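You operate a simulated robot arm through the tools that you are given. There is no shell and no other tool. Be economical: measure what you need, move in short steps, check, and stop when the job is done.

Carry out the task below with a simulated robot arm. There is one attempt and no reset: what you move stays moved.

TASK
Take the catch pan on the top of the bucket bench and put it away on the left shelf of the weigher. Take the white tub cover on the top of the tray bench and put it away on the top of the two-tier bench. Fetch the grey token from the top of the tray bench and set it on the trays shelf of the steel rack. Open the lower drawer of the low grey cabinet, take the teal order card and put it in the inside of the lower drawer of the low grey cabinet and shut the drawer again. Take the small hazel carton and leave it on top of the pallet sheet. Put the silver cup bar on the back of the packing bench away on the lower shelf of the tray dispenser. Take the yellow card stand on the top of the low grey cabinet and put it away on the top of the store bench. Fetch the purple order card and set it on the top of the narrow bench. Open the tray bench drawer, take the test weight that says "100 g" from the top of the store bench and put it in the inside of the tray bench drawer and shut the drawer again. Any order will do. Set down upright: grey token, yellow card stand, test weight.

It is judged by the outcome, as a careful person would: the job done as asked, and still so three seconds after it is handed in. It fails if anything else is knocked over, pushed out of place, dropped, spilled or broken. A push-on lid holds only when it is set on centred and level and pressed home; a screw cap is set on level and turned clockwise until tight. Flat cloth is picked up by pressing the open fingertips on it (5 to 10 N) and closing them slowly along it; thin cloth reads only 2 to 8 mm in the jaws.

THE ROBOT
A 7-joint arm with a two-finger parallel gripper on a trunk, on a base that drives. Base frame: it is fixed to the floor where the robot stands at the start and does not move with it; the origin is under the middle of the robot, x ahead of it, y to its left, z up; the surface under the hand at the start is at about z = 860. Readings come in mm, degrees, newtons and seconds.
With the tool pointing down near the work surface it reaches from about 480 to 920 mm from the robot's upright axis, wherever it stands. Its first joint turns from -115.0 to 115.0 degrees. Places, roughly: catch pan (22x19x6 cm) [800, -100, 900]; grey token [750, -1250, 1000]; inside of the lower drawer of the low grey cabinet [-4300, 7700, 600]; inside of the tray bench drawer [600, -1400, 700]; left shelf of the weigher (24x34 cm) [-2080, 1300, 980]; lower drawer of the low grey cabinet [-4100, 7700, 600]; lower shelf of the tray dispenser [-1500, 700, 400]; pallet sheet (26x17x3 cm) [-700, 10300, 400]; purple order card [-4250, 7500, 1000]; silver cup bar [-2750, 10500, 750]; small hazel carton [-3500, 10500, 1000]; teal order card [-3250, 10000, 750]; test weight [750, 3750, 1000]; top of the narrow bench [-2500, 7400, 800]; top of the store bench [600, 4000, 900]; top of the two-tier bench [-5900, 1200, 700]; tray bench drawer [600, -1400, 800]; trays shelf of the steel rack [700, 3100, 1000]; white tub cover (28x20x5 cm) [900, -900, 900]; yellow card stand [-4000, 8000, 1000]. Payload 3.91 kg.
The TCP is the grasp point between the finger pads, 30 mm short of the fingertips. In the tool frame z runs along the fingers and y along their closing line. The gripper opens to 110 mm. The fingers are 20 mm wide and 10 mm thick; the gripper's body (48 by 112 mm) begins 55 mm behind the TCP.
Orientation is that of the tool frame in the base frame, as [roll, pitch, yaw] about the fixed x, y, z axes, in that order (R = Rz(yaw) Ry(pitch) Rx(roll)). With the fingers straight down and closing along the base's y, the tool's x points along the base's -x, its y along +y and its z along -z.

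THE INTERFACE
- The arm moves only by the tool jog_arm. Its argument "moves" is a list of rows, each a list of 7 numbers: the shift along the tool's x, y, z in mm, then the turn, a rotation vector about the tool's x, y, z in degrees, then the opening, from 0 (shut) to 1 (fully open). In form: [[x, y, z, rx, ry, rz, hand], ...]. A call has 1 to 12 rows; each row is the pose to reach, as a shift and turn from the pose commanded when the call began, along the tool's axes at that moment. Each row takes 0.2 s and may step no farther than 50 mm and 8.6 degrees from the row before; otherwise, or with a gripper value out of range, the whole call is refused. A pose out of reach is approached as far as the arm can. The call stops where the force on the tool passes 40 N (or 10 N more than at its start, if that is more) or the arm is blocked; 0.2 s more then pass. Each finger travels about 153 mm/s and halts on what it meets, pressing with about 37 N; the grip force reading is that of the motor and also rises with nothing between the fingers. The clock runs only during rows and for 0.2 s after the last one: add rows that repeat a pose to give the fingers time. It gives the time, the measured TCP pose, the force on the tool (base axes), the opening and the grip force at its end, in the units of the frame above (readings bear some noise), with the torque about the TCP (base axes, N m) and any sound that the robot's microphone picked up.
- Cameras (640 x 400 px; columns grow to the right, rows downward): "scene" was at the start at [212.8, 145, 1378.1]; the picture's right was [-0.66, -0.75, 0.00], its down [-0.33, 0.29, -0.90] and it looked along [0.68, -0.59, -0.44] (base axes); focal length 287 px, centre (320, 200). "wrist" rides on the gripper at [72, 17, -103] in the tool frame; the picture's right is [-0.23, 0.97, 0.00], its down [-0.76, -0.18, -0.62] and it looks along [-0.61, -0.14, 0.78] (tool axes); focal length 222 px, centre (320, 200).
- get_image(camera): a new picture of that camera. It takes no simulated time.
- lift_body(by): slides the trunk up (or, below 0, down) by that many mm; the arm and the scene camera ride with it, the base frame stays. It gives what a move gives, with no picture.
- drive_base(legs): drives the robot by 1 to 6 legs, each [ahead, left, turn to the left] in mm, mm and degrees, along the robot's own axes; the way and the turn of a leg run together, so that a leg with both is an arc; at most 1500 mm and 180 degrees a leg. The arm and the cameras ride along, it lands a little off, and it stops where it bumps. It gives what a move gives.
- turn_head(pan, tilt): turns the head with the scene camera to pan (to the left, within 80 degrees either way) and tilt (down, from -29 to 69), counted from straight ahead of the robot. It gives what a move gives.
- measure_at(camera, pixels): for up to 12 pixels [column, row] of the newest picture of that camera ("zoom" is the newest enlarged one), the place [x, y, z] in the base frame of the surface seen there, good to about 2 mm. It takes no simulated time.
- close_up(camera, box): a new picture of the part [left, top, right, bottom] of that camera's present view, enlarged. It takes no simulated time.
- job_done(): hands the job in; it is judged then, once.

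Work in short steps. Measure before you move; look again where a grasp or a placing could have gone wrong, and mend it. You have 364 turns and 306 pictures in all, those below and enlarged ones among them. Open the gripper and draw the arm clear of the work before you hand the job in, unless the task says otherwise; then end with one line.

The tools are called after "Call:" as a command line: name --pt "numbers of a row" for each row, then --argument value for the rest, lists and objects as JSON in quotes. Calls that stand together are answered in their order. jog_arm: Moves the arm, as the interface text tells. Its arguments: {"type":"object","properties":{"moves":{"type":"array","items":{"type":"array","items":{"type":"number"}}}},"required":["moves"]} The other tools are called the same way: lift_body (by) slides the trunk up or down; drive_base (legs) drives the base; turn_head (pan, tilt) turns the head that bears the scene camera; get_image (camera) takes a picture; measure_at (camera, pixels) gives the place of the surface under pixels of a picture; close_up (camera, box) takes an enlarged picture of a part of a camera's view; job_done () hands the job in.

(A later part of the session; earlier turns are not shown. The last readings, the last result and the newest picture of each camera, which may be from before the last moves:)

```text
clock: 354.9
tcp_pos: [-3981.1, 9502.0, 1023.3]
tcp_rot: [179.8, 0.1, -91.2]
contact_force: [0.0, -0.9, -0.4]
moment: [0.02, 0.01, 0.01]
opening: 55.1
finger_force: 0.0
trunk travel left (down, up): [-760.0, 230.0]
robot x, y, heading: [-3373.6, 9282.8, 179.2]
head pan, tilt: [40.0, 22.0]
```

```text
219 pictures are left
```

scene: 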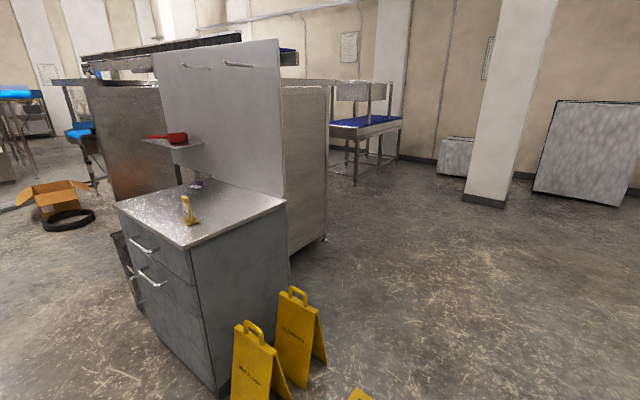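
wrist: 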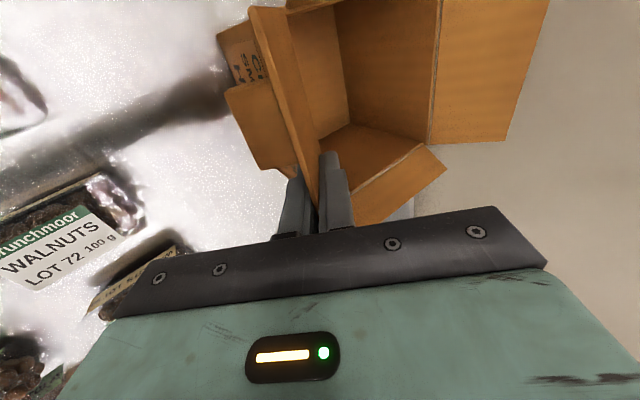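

Call:
close_up --camera "scene" --box '[90, 120, 320, 400]'

Call:
measure_at --camera "scene" --pixels '[[142, 246], [152, 281], [188, 212], [197, 184], [120, 207], [187, 248], [285, 202], [218, 392], [170, 140], [245, 340], [130, 300], [145, 310]]'

```text
1.43 times, centred on (205, 260) of scene
```

zoom: 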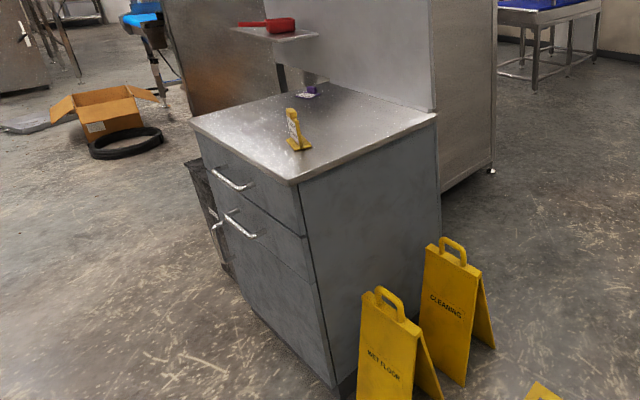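

```text
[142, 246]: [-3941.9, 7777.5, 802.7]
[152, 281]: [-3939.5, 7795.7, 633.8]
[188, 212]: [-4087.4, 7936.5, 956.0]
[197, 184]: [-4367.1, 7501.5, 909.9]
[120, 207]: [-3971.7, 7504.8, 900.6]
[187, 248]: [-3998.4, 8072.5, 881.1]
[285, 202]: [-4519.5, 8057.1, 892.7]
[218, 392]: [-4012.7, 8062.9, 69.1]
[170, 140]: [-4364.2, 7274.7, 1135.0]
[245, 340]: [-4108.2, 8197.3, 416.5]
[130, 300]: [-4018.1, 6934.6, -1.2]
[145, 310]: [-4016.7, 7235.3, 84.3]
```

Cabinet front at x≈−4000 with the lower handle at (−3939, ~7750, 634), top z 900. I strafe down the lane to y≈7760, keeping x≈−3340.

Call:
drive_base --legs '[[0, 0, 1], [0, 1000, 0], [-20, 520, 0]]'

Call:
turn_head --pan 0 --tilt 40

Call:
get_image --camera "scene"

```text
clock: 363.1
tcp_pos: [-3964.3, 7966.3, 1023.2]
tcp_rot: [179.8, 0.1, -89.7]
contact_force: [0.3, -0.3, -0.9]
moment: [0.06, -0.03, 0.03]
opening: 55.0
finger_force: 0.0
trunk travel left (down, up): [-760.0, 230.0]
robot x, y, heading: [-3352.1, 7767.6, -179.8]
head pan, tilt: [40.0, 22.0]
```

```text
clock: 364.1
tcp_pos: [-3964.7, 7967.8, 1022.9]
tcp_rot: [179.8, 0.1, -89.8]
contact_force: [-0.2, -0.2, -0.3]
moment: [0.0, -0.02, 0.01]
opening: 55.0
finger_force: 0.1
trunk travel left (down, up): [-760.0, 230.0]
robot x, y, heading: [-3352.7, 7763.2, -179.7]
head pan, tilt: [0.0, 40.0]
```

```text
217 pictures are left
```

scene: 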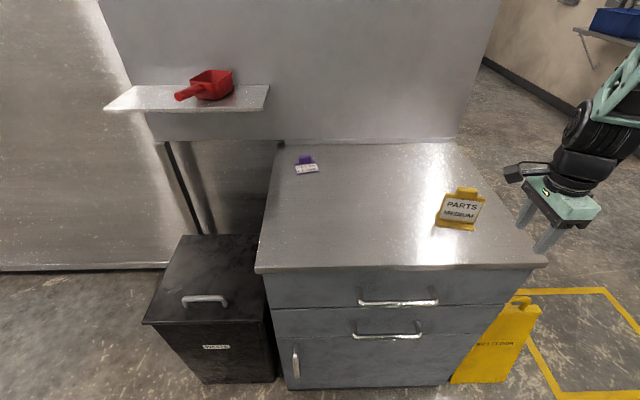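

Call:
close_up --camera "scene" --box '[255, 140, 555, 390]'

Call:
measure_at --camera "scene" --pixels '[[354, 332], [388, 336], [422, 328], [360, 300], [398, 302], [437, 298], [296, 365], [256, 270], [545, 263], [305, 163], [307, 170], [462, 195]]'

```text
1.60 times, centred on (405, 265) of scene
```

zoom: 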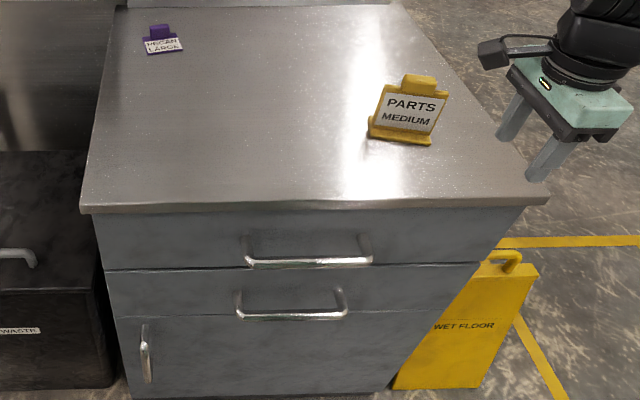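

```text
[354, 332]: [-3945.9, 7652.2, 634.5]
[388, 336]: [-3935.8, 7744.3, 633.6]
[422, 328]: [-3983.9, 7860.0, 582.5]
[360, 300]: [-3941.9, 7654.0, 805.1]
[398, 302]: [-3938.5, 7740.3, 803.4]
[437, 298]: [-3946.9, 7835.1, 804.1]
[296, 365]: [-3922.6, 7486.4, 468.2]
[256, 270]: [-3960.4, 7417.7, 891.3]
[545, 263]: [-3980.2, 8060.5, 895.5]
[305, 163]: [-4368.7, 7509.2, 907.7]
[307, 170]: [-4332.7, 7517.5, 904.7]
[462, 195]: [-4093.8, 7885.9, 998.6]
```

Lower drawer bar: x −3938, y 7652–7835, z 634. The best stance is from the north facing south with the drawer ahead-right. I go to (−3450, 8620), turn left to heading −90, and advance to y≈8400.

Call:
drive_base --legs '[[90, -850, 0], [0, 0, 90], [210, 0, 0]]'

Call:
jog_arm --pt "0 0 0 0 0 -8 0.5" --pt "0 0 0 0 0 -16 0.5" --pt "0 0 0 0 0 -24 0.5" --pt "0 0 0 0 0 -32 0.5" --pt "0 0 0 0 0 -40 0.5" --pt "0 0 0 0 0 -48 0.5" --pt "0 0 0 0 0 -56 0.5" --pt "0 0 0 0 0 -64 0.5" --pt "0 0 0 0 0 -72 0.5" --pt "0 0 0 0 0 -80 0.5" --pt "0 0 0 0 0 -86 0.5" --pt "0 0 0 0 0 -90 0.5"

Call:
turn_head --pan -25 --tilt 35

Call:
get_image --camera "scene"

```text
clock: 373.7
tcp_pos: [-3645.6, 7790.6, 1023.9]
tcp_rot: [179.7, 0.1, 0.2]
contact_force: [0.4, 0.1, -0.2]
moment: [0.0, 0.02, 0.01]
opening: 54.9
finger_force: 0.2
trunk travel left (down, up): [-760.0, 230.0]
robot x, y, heading: [-3445.5, 8401.5, -89.5]
head pan, tilt: [0.0, 40.0]
```

```text
clock: 376.3
tcp_pos: [-3645.5, 7790.5, 1021.7]
tcp_rot: [-179.9, 0.2, 90.3]
contact_force: [0.5, 0.0, 0.4]
moment: [0.02, -0.01, 0.01]
opening: 55.2
finger_force: 0.0
trunk travel left (down, up): [-760.0, 230.0]
robot x, y, heading: [-3447.0, 8401.8, -89.7]
head pan, tilt: [0.0, 40.0]
```

```text
clock: 377.2
tcp_pos: [-3645.0, 7790.7, 1024.3]
tcp_rot: [-179.8, 0.2, 90.2]
contact_force: [0.8, -0.1, 0.0]
moment: [0.05, 0.0, 0.0]
opening: 54.8
finger_force: 0.1
trunk travel left (down, up): [-760.0, 230.0]
robot x, y, heading: [-3445.2, 8403.3, -89.8]
head pan, tilt: [-25.0, 35.0]
```

```text
215 pictures are left
```

scene: 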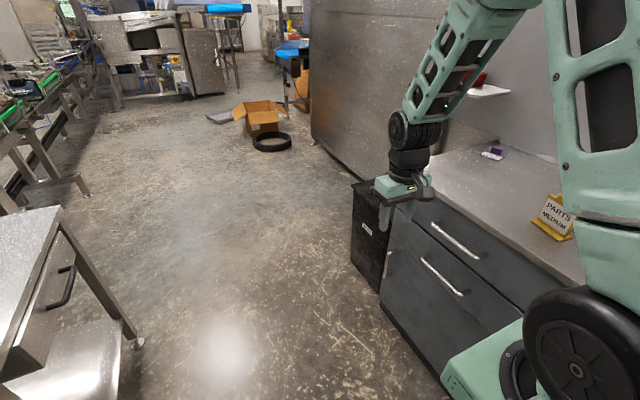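

Call:
measure_at --camera "scene" --pixels '[[60, 210], [10, 370], [30, 250], [140, 342], [85, 195], [20, 215], [440, 275], [425, 258], [460, 293], [455, 240], [270, 130]]'

```text
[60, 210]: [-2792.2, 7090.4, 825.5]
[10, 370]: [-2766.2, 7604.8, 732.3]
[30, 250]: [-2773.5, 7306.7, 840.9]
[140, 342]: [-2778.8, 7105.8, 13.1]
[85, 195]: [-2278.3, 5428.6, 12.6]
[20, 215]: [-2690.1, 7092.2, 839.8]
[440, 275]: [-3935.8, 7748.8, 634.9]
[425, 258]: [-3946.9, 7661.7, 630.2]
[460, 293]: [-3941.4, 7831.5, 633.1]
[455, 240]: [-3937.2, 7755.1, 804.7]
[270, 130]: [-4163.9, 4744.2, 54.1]
```

Narrow bench top z 840, west edge x −2780. Now rotate the tool to horizontal pointing −x (rx +90 about tool x) here in the free space.

Call:
jog_arm --pt "0 0 0 8 0 0 0.5" --pt "0 0 0 16 0 0 0.5" --pt "0 0 0 24 0 0 0.5" --pt "0 0 0 32 0 0 0.5" --pt "0 0 0 40 0 0 0.5" --pt "0 0 0 48 0 0 0.5" --pt "0 0 0 56 0 0 0.5" --pt "0 0 0 64 0 0 0.5" --pt "0 0 0 72 0 0 0.5" --pt "0 0 0 80 0 0 0.5" --pt "0 0 0 86 0 0 0.5" --pt "0 0 0 90 0 0 0.5"

Call:
get_image --camera "scene"

```text
clock: 379.8
tcp_pos: [-3645.9, 7789.5, 1024.6]
tcp_rot: [-89.8, 0.2, 90.2]
contact_force: [-0.7, 0.4, 0.7]
moment: [0.04, -0.04, 0.04]
opening: 54.9
finger_force: 0.0
trunk travel left (down, up): [-760.0, 230.0]
robot x, y, heading: [-3443.9, 8400.6, -89.5]
head pan, tilt: [-25.0, 35.0]
```

```text
214 pictures are left
```

scene: 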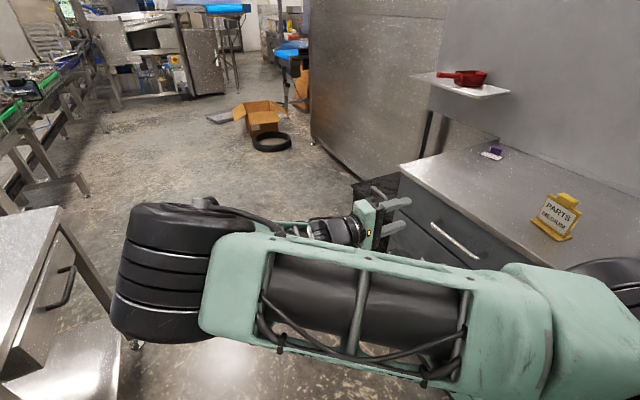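

Call:
measure_at --camera "scene" --pixels '[[130, 270], [170, 220], [200, 330], [150, 330], [350, 230]]'

```text
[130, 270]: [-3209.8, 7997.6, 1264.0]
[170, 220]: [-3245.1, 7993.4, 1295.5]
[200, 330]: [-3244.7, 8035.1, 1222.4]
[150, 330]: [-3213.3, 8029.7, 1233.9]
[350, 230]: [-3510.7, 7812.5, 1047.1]
```

Elbow is clear of everything. Lower the trunk 390 so the TCP is at z≈634, then approach the bar.

Call:
lift_body --by -390

Call:
jog_arm --pt "-15 0 40 0 0 0 0.5" --pt "-30 0 80 0 0 0 0.5" --pt "-45 0 120 0 0 0 0.5" --pt "-45 0 160 0 0 0 0.5" --pt "-45 0 200 0 0 0 0.5" --pt "-45 0 215 0 0 0 0.5"

Call:
get_image --camera "wrist"

Call:
get_image --camera "scene"

```text
clock: 383.6
tcp_pos: [-3644.8, 7790.8, 634.4]
tcp_rot: [-89.9, 0.2, 90.2]
contact_force: [0.3, -0.6, 0.1]
moment: [-0.01, 0.02, 0.0]
opening: 54.7
finger_force: 0.1
trunk travel left (down, up): [-370.0, 620.0]
robot x, y, heading: [-3439.8, 8400.9, -89.7]
head pan, tilt: [-25.0, 35.0]
```

```text
clock: 384.9
tcp_pos: [-3860.6, 7745.9, 633.2]
tcp_rot: [-90.0, 0.3, 90.2]
contact_force: [-0.7, -0.5, 0.2]
moment: [0.02, -0.01, -0.01]
opening: 55.1
finger_force: 0.0
trunk travel left (down, up): [-370.0, 620.0]
robot x, y, heading: [-3444.4, 8400.5, -89.7]
head pan, tilt: [-25.0, 35.0]
```

```text
213 pictures are left
```

wrist: 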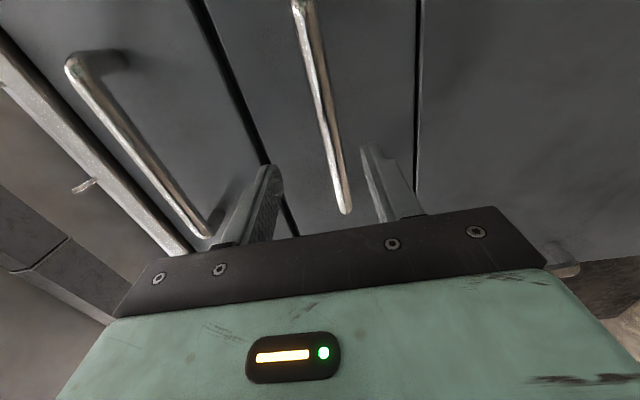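

```text
212 pictures are left
```

scene: 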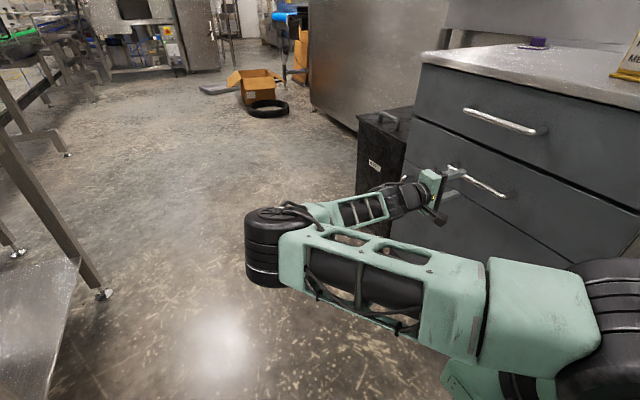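

The bar lies between the fingers. Advance 74 mm, close, and check.

Call:
jog_arm --pt "0 0 40 0 0 0 0.5" --pt "0 0 74 0 0 0 0.5" --pt "0 0 74 0 0 0 0.2" --pt "0 0 74 0 0 0 0" --pt "0 0 74 0 0 0 0"

```text
clock: 385.9
tcp_pos: [-3933.9, 7742.7, 624.3]
tcp_rot: [-91.0, 0.0, 90.4]
contact_force: [-0.4, -0.7, -11.2]
moment: [-0.21, -0.13, -0.02]
opening: 17.6
finger_force: 44.9
trunk travel left (down, up): [-370.0, 620.0]
robot x, y, heading: [-3442.2, 8401.1, -89.7]
head pan, tilt: [-25.0, 35.0]
stopped in row 4: the force on the tool passed its limit at 45 N (the readings are from after the stop); the commanded pose is now the measured one
```

Call:
jog_arm --pt "0 2 0 0 0 0 0.1" --pt "0 2 0 0 0 0 0" --pt "0 2 0 0 0 0 0" --pt "0 2 0 0 0 0 0"

Call:
close_up --camera "scene" --box '[360, 100, 560, 260]'

```text
clock: 386.9
tcp_pos: [-3932.9, 7744.4, 625.4]
tcp_rot: [-90.6, -0.1, 90.4]
contact_force: [-3.2, -5.1, -5.3]
moment: [-0.09, -0.09, 0.6]
opening: 17.5
finger_force: 45.6
trunk travel left (down, up): [-370.0, 620.0]
robot x, y, heading: [-3443.7, 8401.2, -89.6]
head pan, tilt: [-25.0, 35.0]
```

```text
2.50 times, centred on (460, 180) of scene
```

zoom: 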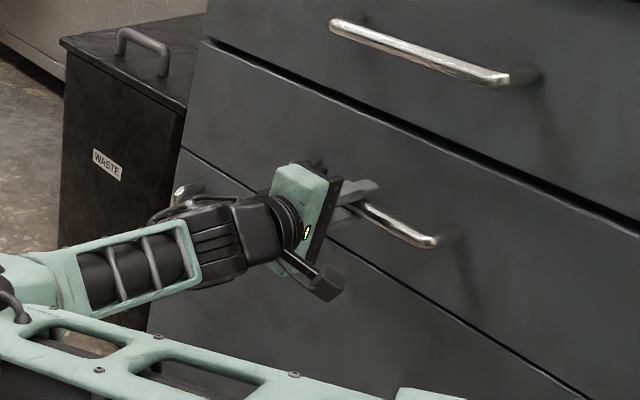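

Bar held (17.5 mm). Pull the drawer out along −tool z in gentle rows.

Call:
jog_arm --pt "0 0 -8 0 0 0 0" --pt "0 0 -20 0 0 0 0" --pt "0 0 -35 0 0 0 0" --pt "0 0 -55 0 0 0 0" --pt "0 0 -75 0 0 0 0" --pt "0 0 -95 0 0 0 0" --pt "0 0 -115 0 0 0 0" --pt "0 0 -135 0 0 0 0" --pt "0 0 -155 0 0 0 0" --pt "0 0 -175 0 0 0 0" --pt "0 0 -195 0 0 0 0" --pt "0 0 -215 0 0 0 0"

Call:
get_image --camera "scene"

```text
clock: 389.1
tcp_pos: [-3769.9, 7748.1, 625.2]
tcp_rot: [-90.7, -0.2, 90.0]
contact_force: [0.8, 2.1, -4.6]
moment: [-0.33, -0.09, 0.38]
opening: 17.5
finger_force: 45.5
trunk travel left (down, up): [-370.0, 620.0]
robot x, y, heading: [-3446.7, 8400.6, -90.0]
head pan, tilt: [-25.0, 35.0]
stopped in row 10: the force on the tool passed its limit at 41 N (the readings are from after the stop); the commanded pose is now the measured one
```

```text
210 pictures are left
```

scene: 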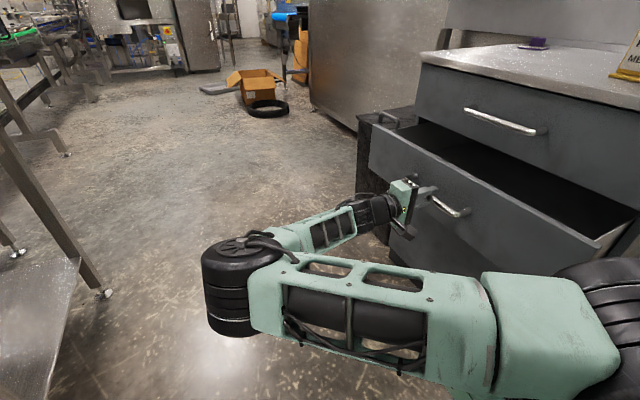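

Open 163 mm; I pull a bit more to see whether that is its stop.

Call:
jog_arm --pt "0 0 -5 0 0 0 0" --pt "0 0 -12 0 0 0 0" --pt "0 0 -20 0 0 0 0" --pt "0 0 -30 0 0 0 0" --pt "0 0 -42 0 0 0 0"

```text
clock: 390.2
tcp_pos: [-3728.5, 7750.7, 623.9]
tcp_rot: [-90.7, -0.2, 89.8]
contact_force: [-0.6, 16.4, -13.2]
moment: [-0.28, -0.09, 0.41]
opening: 17.6
finger_force: 45.1
trunk travel left (down, up): [-370.0, 620.0]
robot x, y, heading: [-3444.2, 8404.3, -89.4]
head pan, tilt: [-25.0, 35.0]
```

It still moves; I relieve the side forces and pull further.

Call:
jog_arm --pt "4 2 -5 0 0 0 0" --pt "6 4 -15 0 0 0 0" --pt "6 4 -28 0 0 0 0" --pt "6 4 -42 0 0 0 0" --pt "6 4 -56 0 0 0 0" --pt "6 4 -70 0 0 0 0" --pt "6 4 -84 0 0 0 0"

Call:
get_image --camera "scene"

```text
clock: 391.2
tcp_pos: [-3688.2, 7751.8, 624.7]
tcp_rot: [-90.4, -0.2, 90.4]
contact_force: [1.5, 1.6, 6.1]
moment: [-0.04, -0.04, 0.47]
opening: 17.7
finger_force: 45.4
trunk travel left (down, up): [-370.0, 620.0]
robot x, y, heading: [-3447.5, 8403.1, -89.8]
head pan, tilt: [-25.0, 35.0]
stopped in row 4: the force on the tool passed its limit at 41 N (the readings are from after the stop); the commanded pose is now the measured one
```

```text
209 pictures are left
```

scene: 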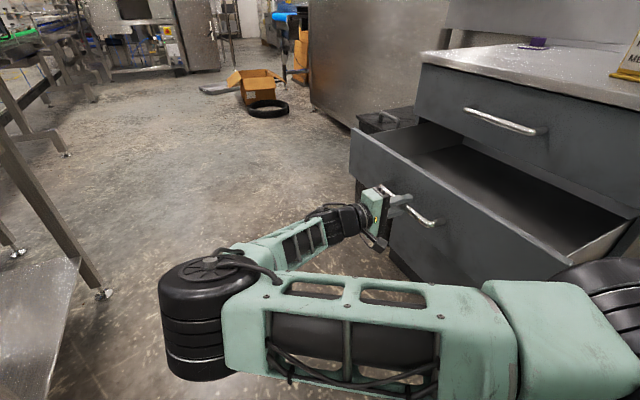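

Open by 245 mm: enough. Release the bar and back away.

Call:
jog_arm --pt "0 0 0 0 0 0 0.3" --pt "0 0 0 0 0 0 0.6" --pt "0 0 0 0 0 0 0.6" --pt "0 0 -30 0 0 0 0.6" --pt "0 0 -70 0 0 0 0.6" --pt "0 0 -110 0 0 0 0.6"

Call:
lift_body --by 390

Call:
get_image --camera "scene"

```text
clock: 392.6
tcp_pos: [-3578.3, 7751.7, 625.4]
tcp_rot: [-90.5, -0.1, 90.3]
contact_force: [0.0, -0.5, 0.6]
moment: [-0.02, 0.01, 0.02]
opening: 66.0
finger_force: 0.1
trunk travel left (down, up): [-370.0, 620.0]
robot x, y, heading: [-3443.1, 8401.0, -90.1]
head pan, tilt: [-25.0, 35.0]
```

```text
clock: 396.4
tcp_pos: [-3579.4, 7752.2, 1014.6]
tcp_rot: [-90.5, -0.1, 90.5]
contact_force: [-0.5, -0.1, 0.1]
moment: [0.0, 0.02, 0.0]
opening: 65.8
finger_force: 0.1
trunk travel left (down, up): [-760.0, 230.0]
robot x, y, heading: [-3444.2, 8403.1, -89.6]
head pan, tilt: [-25.0, 35.0]
```

```text
208 pictures are left
```

scene: 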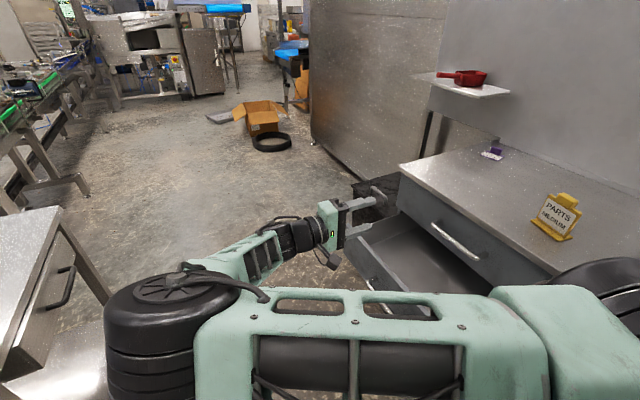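

Drawer stays open. I turn the tool back to vertical, back up north and turn round to the packing bench for the teal card.

Call:
jog_arm --pt "0 0 0 -8 0 0 0.5" --pt "0 0 0 -16 0 0 0.5" --pt "0 0 0 -24 0 0 0.5" --pt "0 0 0 -32 0 0 0.5" --pt "0 0 0 -40 0 0 0.5" --pt "0 0 0 -48 0 0 0.5" --pt "0 0 0 -56 0 0 0.5" --pt "0 0 0 -64 0 0 0.5" --pt "0 0 0 -72 0 0 0.5" --pt "0 0 0 -80 0 0 0.5" --pt "0 0 0 -86 0 0 0.5" --pt "0 0 0 -89.5 0 0 0.5"

Call:
drive_base --legs '[[-750, 0, 0], [0, 0, 179.7], [100, -200, 0]]'

Call:
turn_head --pan 0 --tilt 45

Call:
get_image --camera "scene"

```text
clock: 399.0
tcp_pos: [-3579.5, 7751.1, 1014.7]
tcp_rot: [179.8, -0.1, 90.4]
contact_force: [-0.2, -0.4, 0.6]
moment: [0.03, -0.01, 0.01]
opening: 55.0
finger_force: 0.1
trunk travel left (down, up): [-760.0, 230.0]
robot x, y, heading: [-3445.6, 8402.4, -89.5]
head pan, tilt: [-25.0, 35.0]
```

```text
clock: 411.7
tcp_pos: [-3125.4, 9905.8, 1014.5]
tcp_rot: [179.9, -0.1, -88.9]
contact_force: [-0.6, -1.5, 0.7]
moment: [-0.01, -0.03, -0.01]
opening: 54.8
finger_force: 0.1
trunk travel left (down, up): [-760.0, 230.0]
robot x, y, heading: [-3250.6, 9256.6, 91.2]
head pan, tilt: [-25.0, 35.0]
```

```text
clock: 412.6
tcp_pos: [-3125.8, 9906.2, 1014.8]
tcp_rot: [-180.0, -0.1, -88.9]
contact_force: [-0.1, 0.1, -0.1]
moment: [-0.02, 0.0, 0.03]
opening: 55.0
finger_force: 0.0
trunk travel left (down, up): [-760.0, 230.0]
robot x, y, heading: [-3250.8, 9251.3, 91.1]
head pan, tilt: [0.0, 45.0]
```

```text
207 pictures are left
```

scene: 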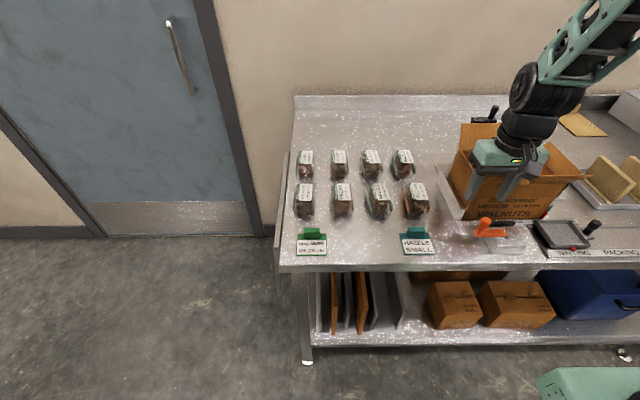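

Call:
close_up --camera "scene" --box '[370, 200, 490, 275]'

Call:
measure_at --camera "zoom" --pixels '[[235, 155], [200, 145], [270, 145], [235, 170], [180, 210], [300, 210], [240, 230], [170, 285], [320, 285], [240, 260], [240, 145], [300, 180]]'

```text
5.33 times, centred on (430, 238) of scene
```

zoom: 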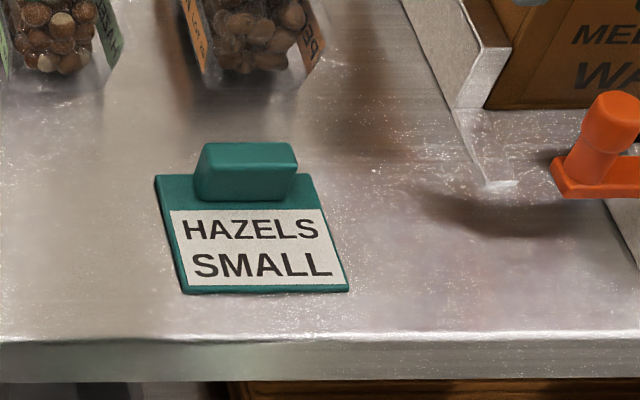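

```text
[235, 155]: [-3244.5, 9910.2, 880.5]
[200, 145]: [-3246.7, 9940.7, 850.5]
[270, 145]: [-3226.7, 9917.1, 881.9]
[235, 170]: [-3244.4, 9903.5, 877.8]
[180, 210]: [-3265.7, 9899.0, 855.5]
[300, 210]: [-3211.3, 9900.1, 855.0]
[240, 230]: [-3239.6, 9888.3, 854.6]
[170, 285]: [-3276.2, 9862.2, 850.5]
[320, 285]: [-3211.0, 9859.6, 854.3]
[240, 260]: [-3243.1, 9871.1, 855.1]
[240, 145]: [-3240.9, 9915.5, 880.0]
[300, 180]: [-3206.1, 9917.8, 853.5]
```

The card's tab: x −3262…−3218, y 9903…9917, top z 881. I move above it and turn the tool +90 so the jaws close along y.

Call:
jog_arm --pt "0 38 -10 0 0 0 0.5" --pt "-2 76 -20 0 0 0 0.5" --pt "-3 114 -20 0 0 8 0.5" --pt "-3 114 -20 0 0 16 0.5" --pt "-3 114 -20 0 0 24 0.5" --pt "-3 114 -20 0 0 32 0.5" --pt "-3 114 -20 0 0 40 0.5" --pt "-3 114 -20 0 0 48 0.5" --pt "-3 114 -20 0 0 56 0.5" --pt "-3 114 -20 0 0 64 0.5" --pt "-3 114 -20 0 0 72 0.5" --pt "-3 114 -20 0 0 80 0.5"

Call:
jog_arm --pt "0 0 0 0 0 8 0.4" --pt "0 0 30 0 0 11 0.4" --pt "0 0 70 0 0 11 0.4" --pt "0 0 90 0 0 11 0.4" --pt "0 0 90 0 0 11 0.4"

Call:
get_image --camera "wrist"

```text
clock: 415.2
tcp_pos: [-3239.3, 9906.6, 1034.3]
tcp_rot: [-179.9, -0.1, -168.9]
contact_force: [0.7, 0.4, 0.7]
moment: [0.0, -0.06, 0.01]
opening: 55.2
finger_force: 0.0
trunk travel left (down, up): [-760.0, 230.0]
robot x, y, heading: [-3252.5, 9258.4, 91.0]
head pan, tilt: [0.0, 45.0]
```

```text
clock: 416.4
tcp_pos: [-3239.6, 9906.6, 944.5]
tcp_rot: [-180.0, 0.1, -180.0]
contact_force: [-0.2, 0.6, 0.4]
moment: [-0.02, -0.01, -0.02]
opening: 43.8
finger_force: 0.0
trunk travel left (down, up): [-760.0, 230.0]
robot x, y, heading: [-3251.1, 9254.9, 90.7]
head pan, tilt: [0.0, 45.0]
```

```text
205 pictures are left
```

wrist: 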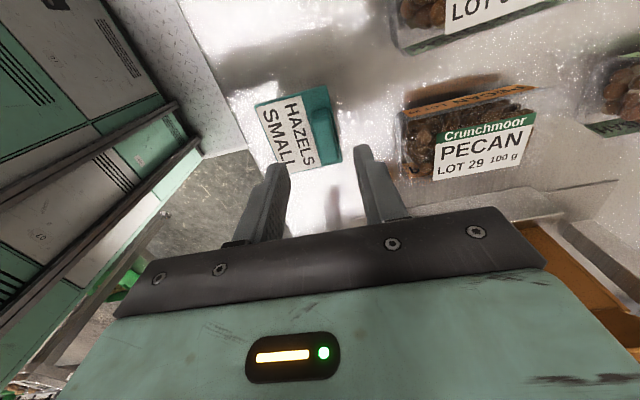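

Call:
measure_at --camera "wrist" --pixels '[[404, 120], [408, 175], [415, 150], [325, 110], [310, 105], [335, 130]]'

```text
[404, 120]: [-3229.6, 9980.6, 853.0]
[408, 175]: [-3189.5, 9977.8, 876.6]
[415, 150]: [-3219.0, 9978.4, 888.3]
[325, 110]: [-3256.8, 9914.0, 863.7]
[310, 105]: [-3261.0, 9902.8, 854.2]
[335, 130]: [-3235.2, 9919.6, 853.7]
```

Pack begins at y≈9978, clear. Descend to z 890, grip the tab and lift slowly.

Call:
jog_arm --pt "0 4 30 0 0 0 0.3" --pt "0 4 54 0 0 0 0.3" --pt "0 4 54 0 0 0 0.1" --pt "0 4 54 0 0 0 0" --pt "0 4 54 0 0 0 0" --pt "0 4 50 0 0 0 0" --pt "0 4 42 0 0 0 0" --pt "0 4 30 0 0 0 0" --pt "0 4 10 0 0 0 0" --pt "0 4 -15 0 0 0 0" --pt "0 4 -50 0 0 0 0" --pt "0 4 -90 0 0 0 0"

Call:
get_image --camera "wrist"

```text
clock: 419.0
tcp_pos: [-3238.7, 9912.1, 1034.2]
tcp_rot: [-179.9, 0.0, -179.8]
contact_force: [0.2, 0.0, -1.2]
moment: [-0.02, 0.0, 0.01]
opening: 14.4
finger_force: 37.0
trunk travel left (down, up): [-760.0, 230.0]
robot x, y, heading: [-3251.6, 9251.6, 91.0]
head pan, tilt: [0.0, 45.0]
```

```text
204 pictures are left
```

wrist: 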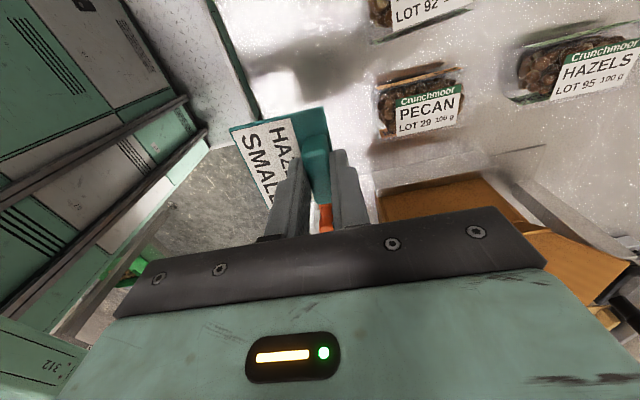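

Teal card held. Back off, turn to heading −90 and go to the drawer stance.

Call:
drive_base --legs '[[-250, 200, 0], [0, 0, 179], [600, 0, 0]]'

Call:
turn_head --pan -20 --tilt 45

Call:
get_image --camera "scene"

```text
clock: 431.5
tcp_pos: [-3432.6, 7745.8, 1032.8]
tcp_rot: [-179.9, 0.0, 0.8]
contact_force: [0.3, -0.9, 0.0]
moment: [0.02, 0.02, 0.0]
opening: 14.1
finger_force: 37.0
trunk travel left (down, up): [-760.0, 230.0]
robot x, y, heading: [-3426.2, 8402.4, -88.3]
head pan, tilt: [0.0, 45.0]
```

```text
clock: 432.3
tcp_pos: [-3433.5, 7744.8, 1033.2]
tcp_rot: [-180.0, 0.0, 0.8]
contact_force: [-0.1, 0.7, -0.9]
moment: [-0.02, 0.0, 0.02]
opening: 14.4
finger_force: 37.1
trunk travel left (down, up): [-760.0, 230.0]
robot x, y, heading: [-3429.9, 8402.1, -88.3]
head pan, tilt: [-20.0, 45.0]
```

```text
203 pictures are left
```

scene: 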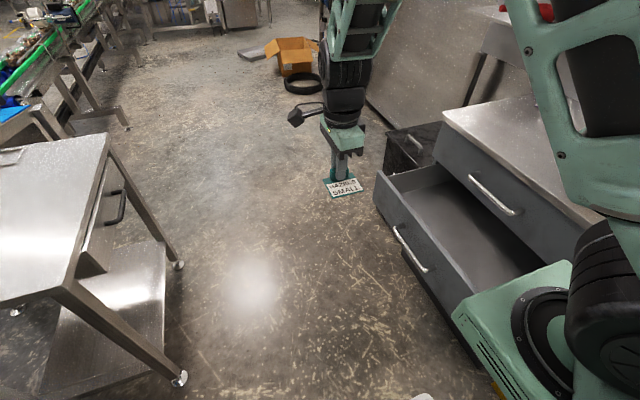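

Call:
measure_at --camera "scene" --pixels '[[440, 210], [470, 230], [440, 245], [445, 190], [380, 178], [475, 295], [420, 200], [490, 250], [405, 215], [500, 205], [465, 260]]'

```text
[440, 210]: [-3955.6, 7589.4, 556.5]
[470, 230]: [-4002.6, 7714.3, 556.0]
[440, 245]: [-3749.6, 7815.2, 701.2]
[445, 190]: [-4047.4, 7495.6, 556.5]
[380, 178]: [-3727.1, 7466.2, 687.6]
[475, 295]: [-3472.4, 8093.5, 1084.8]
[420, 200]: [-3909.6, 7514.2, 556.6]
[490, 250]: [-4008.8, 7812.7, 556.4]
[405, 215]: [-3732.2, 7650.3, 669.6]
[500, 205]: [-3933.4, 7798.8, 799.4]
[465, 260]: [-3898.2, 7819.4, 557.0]
```

Drawer floor z 556.5, front panel inner face x≈−3750, upper handle at x −3938. I target (−3862, 7890). Move there at height.

Call:
jog_arm --pt "-38 -13 0 0 0 0 0" --pt "-76 -26 0 0 0 0 0" --pt "-114 -39 0 0 0 0 0" --pt "-152 -52 0 0 0 0 0" --pt "-190 -65 0 0 0 0 0" --pt "-228 -78 0 0 0 0 0" --pt "-266 -91 0 0 0 0 0" --pt "-304 -104 0 0 0 0 0" --pt "-342 -117 0 0 0 0 0" --pt "-380 -130 0 0 0 0 0" --pt "-410 -140 0 0 0 0 0" --pt "-429 -145 0 0 0 0 0"

Call:
lift_body --by -290

Call:
get_image --camera "scene"

Call:
get_image --camera "wrist"

```text
clock: 434.9
tcp_pos: [-3864.6, 7883.5, 1034.3]
tcp_rot: [-179.9, 0.0, 0.9]
contact_force: [0.0, 0.5, 0.2]
moment: [-0.01, 0.03, -0.01]
opening: 14.4
finger_force: 36.4
trunk travel left (down, up): [-760.0, 230.0]
robot x, y, heading: [-3427.8, 8403.6, -88.0]
head pan, tilt: [-20.0, 45.0]
```

```text
clock: 437.9
tcp_pos: [-3864.1, 7884.3, 744.3]
tcp_rot: [-180.0, 0.0, 0.8]
contact_force: [-0.5, 0.3, 0.4]
moment: [0.03, 0.0, -0.01]
opening: 14.2
finger_force: 36.7
trunk travel left (down, up): [-470.0, 520.0]
robot x, y, heading: [-3429.5, 8403.1, -88.3]
head pan, tilt: [-20.0, 45.0]
```

```text
202 pictures are left
```

scene: 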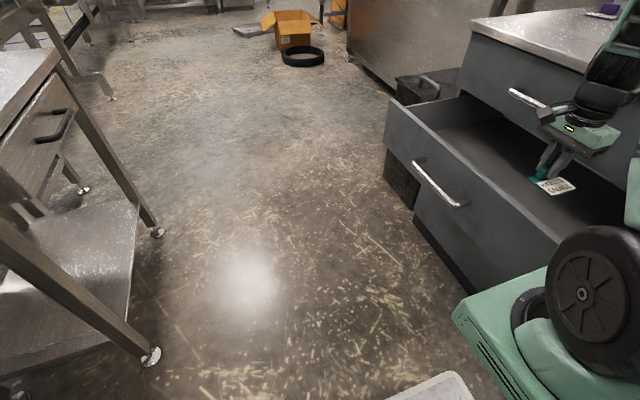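

```text
201 pictures are left
```

wrist: 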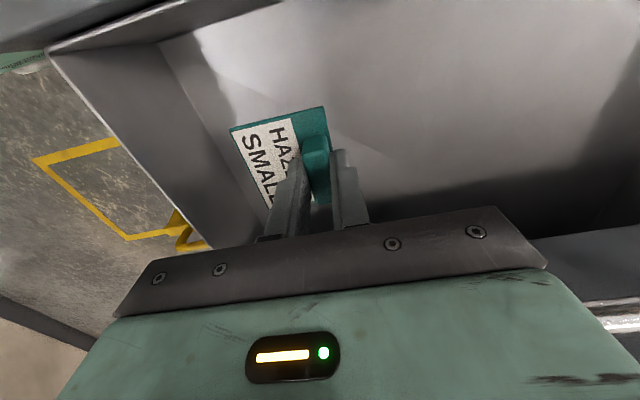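

Card over the drawer floor. Lower slowly by ~147.

Call:
jog_arm --pt "0 0 30 0 0 0 0" --pt "0 0 60 0 0 0 0" --pt "0 0 90 0 0 0 0" --pt "0 0 115 0 0 0 0" --pt "0 0 132 0 0 0 0" --pt "0 0 141 0 0 0 0" --pt "0 0 146 0 0 0 0" --pt "0 0 149 0 0 0 0" --pt "0 0 151 0 0 0 0"

```text
clock: 439.9
tcp_pos: [-3864.9, 7883.3, 595.1]
tcp_rot: [179.8, 0.2, 0.8]
contact_force: [-1.7, 1.3, 36.0]
moment: [0.24, 0.02, 0.02]
opening: 14.4
finger_force: 37.2
trunk travel left (down, up): [-470.0, 520.0]
robot x, y, heading: [-3431.1, 8405.2, -88.2]
head pan, tilt: [-20.0, 45.0]
```

Touching the floor. Ease 2 mm, open, rise.

Call:
jog_arm --pt "0 0 -2 0 0 0 0" --pt "0 0 -2 0 0 0 0.15" --pt "0 0 -2 0 0 0 0.25" --pt "0 0 -30 0 0 0 0.25" --pt "0 0 -75 0 0 0 0.25" --pt "0 0 -120 0 0 0 0.25" --pt "0 0 -165 0 0 0 0.25"

Call:
get_image --camera "wrist"

Call:
lift_body --by 290

```text
clock: 441.4
tcp_pos: [-3865.2, 7883.4, 757.9]
tcp_rot: [-179.9, -0.1, 0.9]
contact_force: [0.3, 0.1, 0.3]
moment: [0.01, -0.02, -0.01]
opening: 27.3
finger_force: 0.1
trunk travel left (down, up): [-470.0, 520.0]
robot x, y, heading: [-3427.9, 8401.9, -88.3]
head pan, tilt: [-20.0, 45.0]
```

```text
200 pictures are left
```

wrist: 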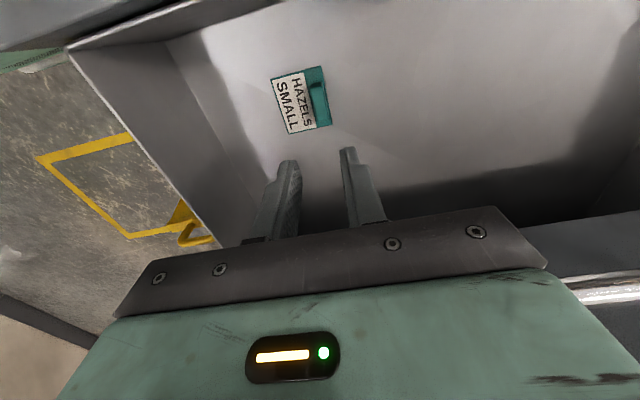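

```text
clock: 444.4
tcp_pos: [-3865.7, 7883.9, 1048.5]
tcp_rot: [-179.8, 0.1, 0.9]
contact_force: [-0.3, -0.4, 0.4]
moment: [-0.01, 0.01, -0.02]
opening: 27.6
finger_force: 0.2
trunk travel left (down, up): [-760.0, 230.0]
robot x, y, heading: [-3426.4, 8401.6, -88.4]
head pan, tilt: [-20.0, 45.0]
```

Card lies in the drawer. Now to close: return to the free spot at (−3578, 7751), turn the tool to yaw 90, then horizontal.

Call:
jog_arm --pt "40 18 0 0 0 0 0.5" --pt "80 37 0 0 0 0 0.5" --pt "120 55 0 0 0 0 0.5" --pt "160 74 0 0 0 0 0.5" --pt "200 92 0 0 0 0 0.5" --pt "240 111 0 0 0 0 0.5" --pt "275 127 0 0 0 -4 0.5" --pt "287 133 0 0 0 -12 0.5" --pt "287 133 0 0 0 -20 0.5" --pt "287 133 0 0 0 -28 0.5" --pt "287 133 0 0 0 -36 0.5" --pt "287 133 0 0 0 -44 0.5"

Call:
jog_arm --pt "0 0 0 0 0 -8 0.5" --pt "0 0 0 0 0 -16 0.5" --pt "0 0 0 0 0 -24 0.5" --pt "0 0 0 0 0 -32 0.5" --pt "0 0 0 0 0 -40 0.5" --pt "0 0 0 0 0 -46.9 0.5"

Call:
jog_arm --pt "0 0 0 8 0 0 0.5" --pt "0 0 0 16 0 0 0.5" --pt "0 0 0 24 0 0 0.5" --pt "0 0 0 32 0 0 0.5" --pt "0 0 0 40 0 0 0.5" --pt "0 0 0 48 0 0 0.5" --pt "0 0 0 56 0 0 0.5" --pt "0 0 0 64 0 0 0.5" --pt "0 0 0 72 0 0 0.5" --pt "0 0 0 80 0 0 0.5" --pt "0 0 0 86 0 0 0.5" --pt "0 0 0 90 0 0 0.5"

Call:
lift_body --by -420

```text
clock: 447.0
tcp_pos: [-3576.7, 7755.0, 1047.2]
tcp_rot: [-179.8, -0.1, 44.9]
contact_force: [0.0, 0.5, -0.2]
moment: [0.02, 0.0, 0.02]
opening: 55.0
finger_force: 0.0
trunk travel left (down, up): [-760.0, 230.0]
robot x, y, heading: [-3429.9, 8401.1, -88.1]
head pan, tilt: [-20.0, 45.0]
```

```text
clock: 448.4
tcp_pos: [-3576.9, 7755.9, 1047.1]
tcp_rot: [-180.0, -0.1, 91.9]
contact_force: [0.6, -0.2, 0.0]
moment: [-0.01, -0.04, 0.01]
opening: 54.9
finger_force: 0.0
trunk travel left (down, up): [-760.0, 230.0]
robot x, y, heading: [-3429.4, 8401.8, -88.1]
head pan, tilt: [-20.0, 45.0]
```

```text
clock: 451.0
tcp_pos: [-3576.3, 7755.1, 1047.9]
tcp_rot: [-89.9, 0.0, 91.7]
contact_force: [0.1, 0.1, 0.1]
moment: [0.02, -0.02, 0.0]
opening: 55.1
finger_force: 0.1
trunk travel left (down, up): [-760.0, 230.0]
robot x, y, heading: [-3432.4, 8404.8, -88.3]
head pan, tilt: [-20.0, 45.0]
```

```text
refused: -420 is not a number from -400 to 400
```

Call:
lift_body --by -400

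Call:
jog_arm --pt "-4 20 30 0 1.7 0 0.4" --pt "-4 22 60 0 1.7 0 0.4" --pt "-4 22 90 0 1.7 0 0.4" --pt "-4 22 108 0 1.7 0 0.4"

Call:
get_image --camera "wrist"

```text
clock: 454.8
tcp_pos: [-3576.1, 7754.8, 647.2]
tcp_rot: [-90.0, 0.0, 91.8]
contact_force: [-0.3, 0.6, 0.8]
moment: [0.02, 0.02, 0.01]
opening: 54.9
finger_force: 0.1
trunk travel left (down, up): [-360.0, 630.0]
robot x, y, heading: [-3424.9, 8404.6, -88.0]
head pan, tilt: [-20.0, 45.0]
```

```text
clock: 455.8
tcp_pos: [-3684.7, 7747.7, 624.9]
tcp_rot: [-90.0, -0.1, 90.2]
contact_force: [0.5, 0.2, -0.1]
moment: [-0.02, 0.02, -0.02]
opening: 43.9
finger_force: 0.0
trunk travel left (down, up): [-360.0, 630.0]
robot x, y, heading: [-3429.7, 8396.9, -88.4]
head pan, tilt: [-20.0, 45.0]
```

```text
199 pictures are left
```

wrist: 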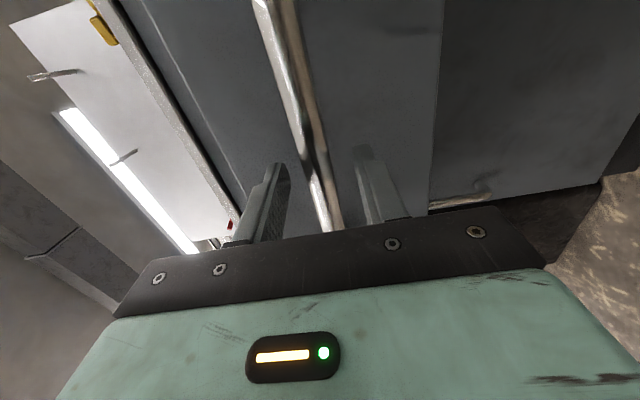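

Bar is between the fingers. Close and push back in.

Call:
jog_arm --pt "0 0 0 0 0 0 0.2" --pt "0 0 0 0 0 0 0.1" --pt "0 0 0 0 0 0 0.1" --pt "0 0 15 0 0 0 0.1" --pt "0 0 35 0 0 0 0.1" --pt "0 0 58 0 0 0 0.1" --pt "0 0 82 0 0 0 0.1" --pt "0 0 106 0 0 0 0.1" --pt "0 0 130 0 0 0 0.1" --pt "0 0 154 0 0 0 0.1"

```text
clock: 458.0
tcp_pos: [-3836.9, 7743.4, 625.1]
tcp_rot: [-90.1, 0.0, 90.4]
contact_force: [2.9, -33.3, -0.1]
moment: [-0.08, -0.01, -0.04]
opening: 17.6
finger_force: 45.3
trunk travel left (down, up): [-360.0, 630.0]
robot x, y, heading: [-3424.2, 8400.9, -88.3]
head pan, tilt: [-20.0, 45.0]
```

Call:
jog_arm --pt "-5 0 3 0 0 0 0.1" --pt "-8 0 20 0 0 0 0.1" --pt "-8 0 42 0 0 0 0.1" --pt "-9 0 64 0 0 0 0.1" --pt "-9 0 82 0 0 0 0.1" --pt "-9 0 92 0 0 0 0.1" --pt "-9 0 100 0 0 0 0.1" --pt "-9 0 106 0 0 0 0.1"

Call:
get_image --camera "scene"

```text
clock: 459.8
tcp_pos: [-3942.3, 7733.6, 624.9]
tcp_rot: [-90.1, 0.0, 90.5]
contact_force: [15.0, -4.1, -7.9]
moment: [-0.15, 0.0, 0.19]
opening: 17.9
finger_force: 44.5
trunk travel left (down, up): [-360.0, 630.0]
robot x, y, heading: [-3431.0, 8402.5, -88.4]
head pan, tilt: [-20.0, 45.0]
```

```text
198 pictures are left
```

scene: 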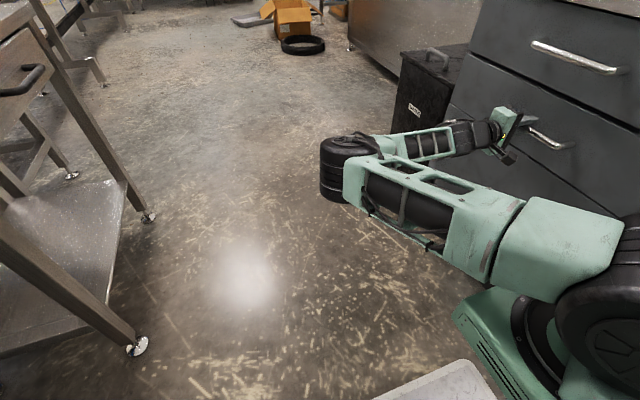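

Drawer appears shut (15 N resistance). A small final push, then release and back away.

Call:
jog_arm --pt "0 0 4 0 0 0 0.1" --pt "0 0 4 0 0 0 0.1"

Call:
jog_arm --pt "0 0 0 0 0 0 0.3" --pt "0 0 0 0 0 0 0.5" --pt "0 0 -4 0 0 0 0.5" --pt "0 0 -40 0 0 0 0.5" --pt "0 0 -85 0 0 0 0.5" --pt "0 0 -130 0 0 0 0.5" --pt "0 0 -175 0 0 0 0.5" --pt "0 0 -220 0 0 0 0.5" --pt "0 0 -265 0 0 0 0.5"

Call:
get_image --camera "scene"

```text
clock: 460.4
tcp_pos: [-3946.9, 7734.3, 625.1]
tcp_rot: [-90.1, -0.1, 90.5]
contact_force: [33.4, -14.3, -8.8]
moment: [-0.16, 0.01, -0.03]
opening: 18.3
finger_force: 45.1
trunk travel left (down, up): [-360.0, 630.0]
robot x, y, heading: [-3428.9, 8404.7, -88.4]
head pan, tilt: [-20.0, 45.0]
```

```text
clock: 462.4
tcp_pos: [-3683.1, 7738.3, 624.5]
tcp_rot: [-90.0, -0.1, 90.1]
contact_force: [0.0, 0.5, -0.4]
moment: [0.0, 0.0, 0.0]
opening: 55.2
finger_force: 0.1
trunk travel left (down, up): [-360.0, 630.0]
robot x, y, heading: [-3431.6, 8402.2, -88.2]
head pan, tilt: [-20.0, 45.0]
```

```text
197 pictures are left
```

scene: 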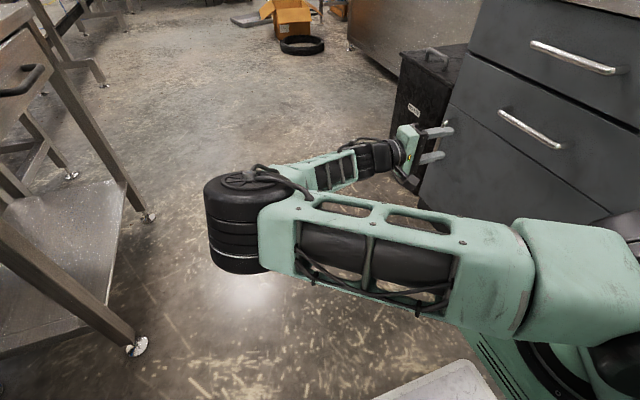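

Call:
measure_at --camera "scene" --pixels '[[530, 130], [500, 150], [520, 90], [572, 58], [500, 115]]'

Call:
lift_body --by 400

Call:
jog_arm --pt "0 0 0 -8 0 0 0.5" --pt "0 0 0 -16 0 0 0.5" --pt "0 0 0 -24 0 0 0.5" --pt "0 0 0 -32 0 0 0.5" --pt "0 0 0 -40 0 0 0.5" --pt "0 0 0 -48 0 0 0.5" --pt "0 0 0 -56 0 0 0.5" --pt "0 0 0 -64 0 0 0.5" --pt "0 0 0 -72 0 0 0.5" --pt "0 0 0 -80 0 0 0.5" --pt "0 0 0 -86 0 0 0.5" --pt "0 0 0 -90 0 0 0.5"

```text
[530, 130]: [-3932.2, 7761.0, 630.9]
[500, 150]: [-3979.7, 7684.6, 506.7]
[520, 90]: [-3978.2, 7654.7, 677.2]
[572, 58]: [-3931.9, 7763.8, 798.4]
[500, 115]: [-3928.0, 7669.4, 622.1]
```

```text
clock: 466.2
tcp_pos: [-3683.5, 7737.3, 1025.8]
tcp_rot: [-90.1, 0.0, 89.9]
contact_force: [0.3, -0.5, -0.8]
moment: [0.02, -0.02, 0.01]
opening: 54.9
finger_force: 0.0
trunk travel left (down, up): [-760.0, 230.0]
robot x, y, heading: [-3430.4, 8404.0, -88.4]
head pan, tilt: [-20.0, 45.0]
```

```text
clock: 468.8
tcp_pos: [-3682.5, 7737.2, 1026.2]
tcp_rot: [179.9, -0.1, 89.9]
contact_force: [-0.5, -0.1, 0.1]
moment: [0.01, 0.0, 0.01]
opening: 55.0
finger_force: 0.0
trunk travel left (down, up): [-760.0, 230.0]
robot x, y, heading: [-3428.8, 8401.6, -88.3]
head pan, tilt: [-20.0, 45.0]
```

Drawer is shut (both bars at x −3932). Now turn right to face the cabinet and go to (−3550, 7600) for the purple card.

Call:
drive_base --legs '[[0, 0, -91.7], [0, 800, 0], [110, 0, 0]]'

Call:
turn_head --pan 0 --tilt 40

Call:
get_image --camera "scene"

```text
clock: 477.8
tcp_pos: [-4197.9, 7871.8, 1025.9]
tcp_rot: [-180.0, -0.2, -1.7]
contact_force: [0.1, 0.4, 0.1]
moment: [0.02, -0.01, 0.02]
opening: 55.1
finger_force: 0.1
trunk travel left (down, up): [-760.0, 230.0]
robot x, y, heading: [-3540.9, 7597.1, 179.6]
head pan, tilt: [-20.0, 45.0]
```

```text
clock: 478.7
tcp_pos: [-4198.7, 7872.5, 1025.7]
tcp_rot: [179.9, 0.0, -1.6]
contact_force: [0.7, -0.4, 1.0]
moment: [-0.03, -0.01, -0.01]
opening: 55.1
finger_force: 0.1
trunk travel left (down, up): [-760.0, 230.0]
robot x, y, heading: [-3542.6, 7601.5, 180.0]
head pan, tilt: [0.0, 40.0]
```

```text
196 pictures are left
```

scene: 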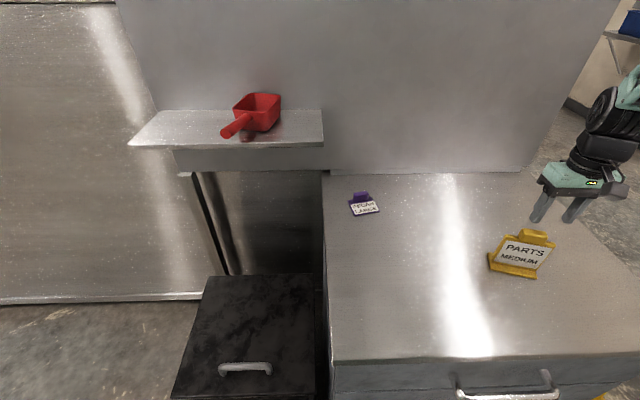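

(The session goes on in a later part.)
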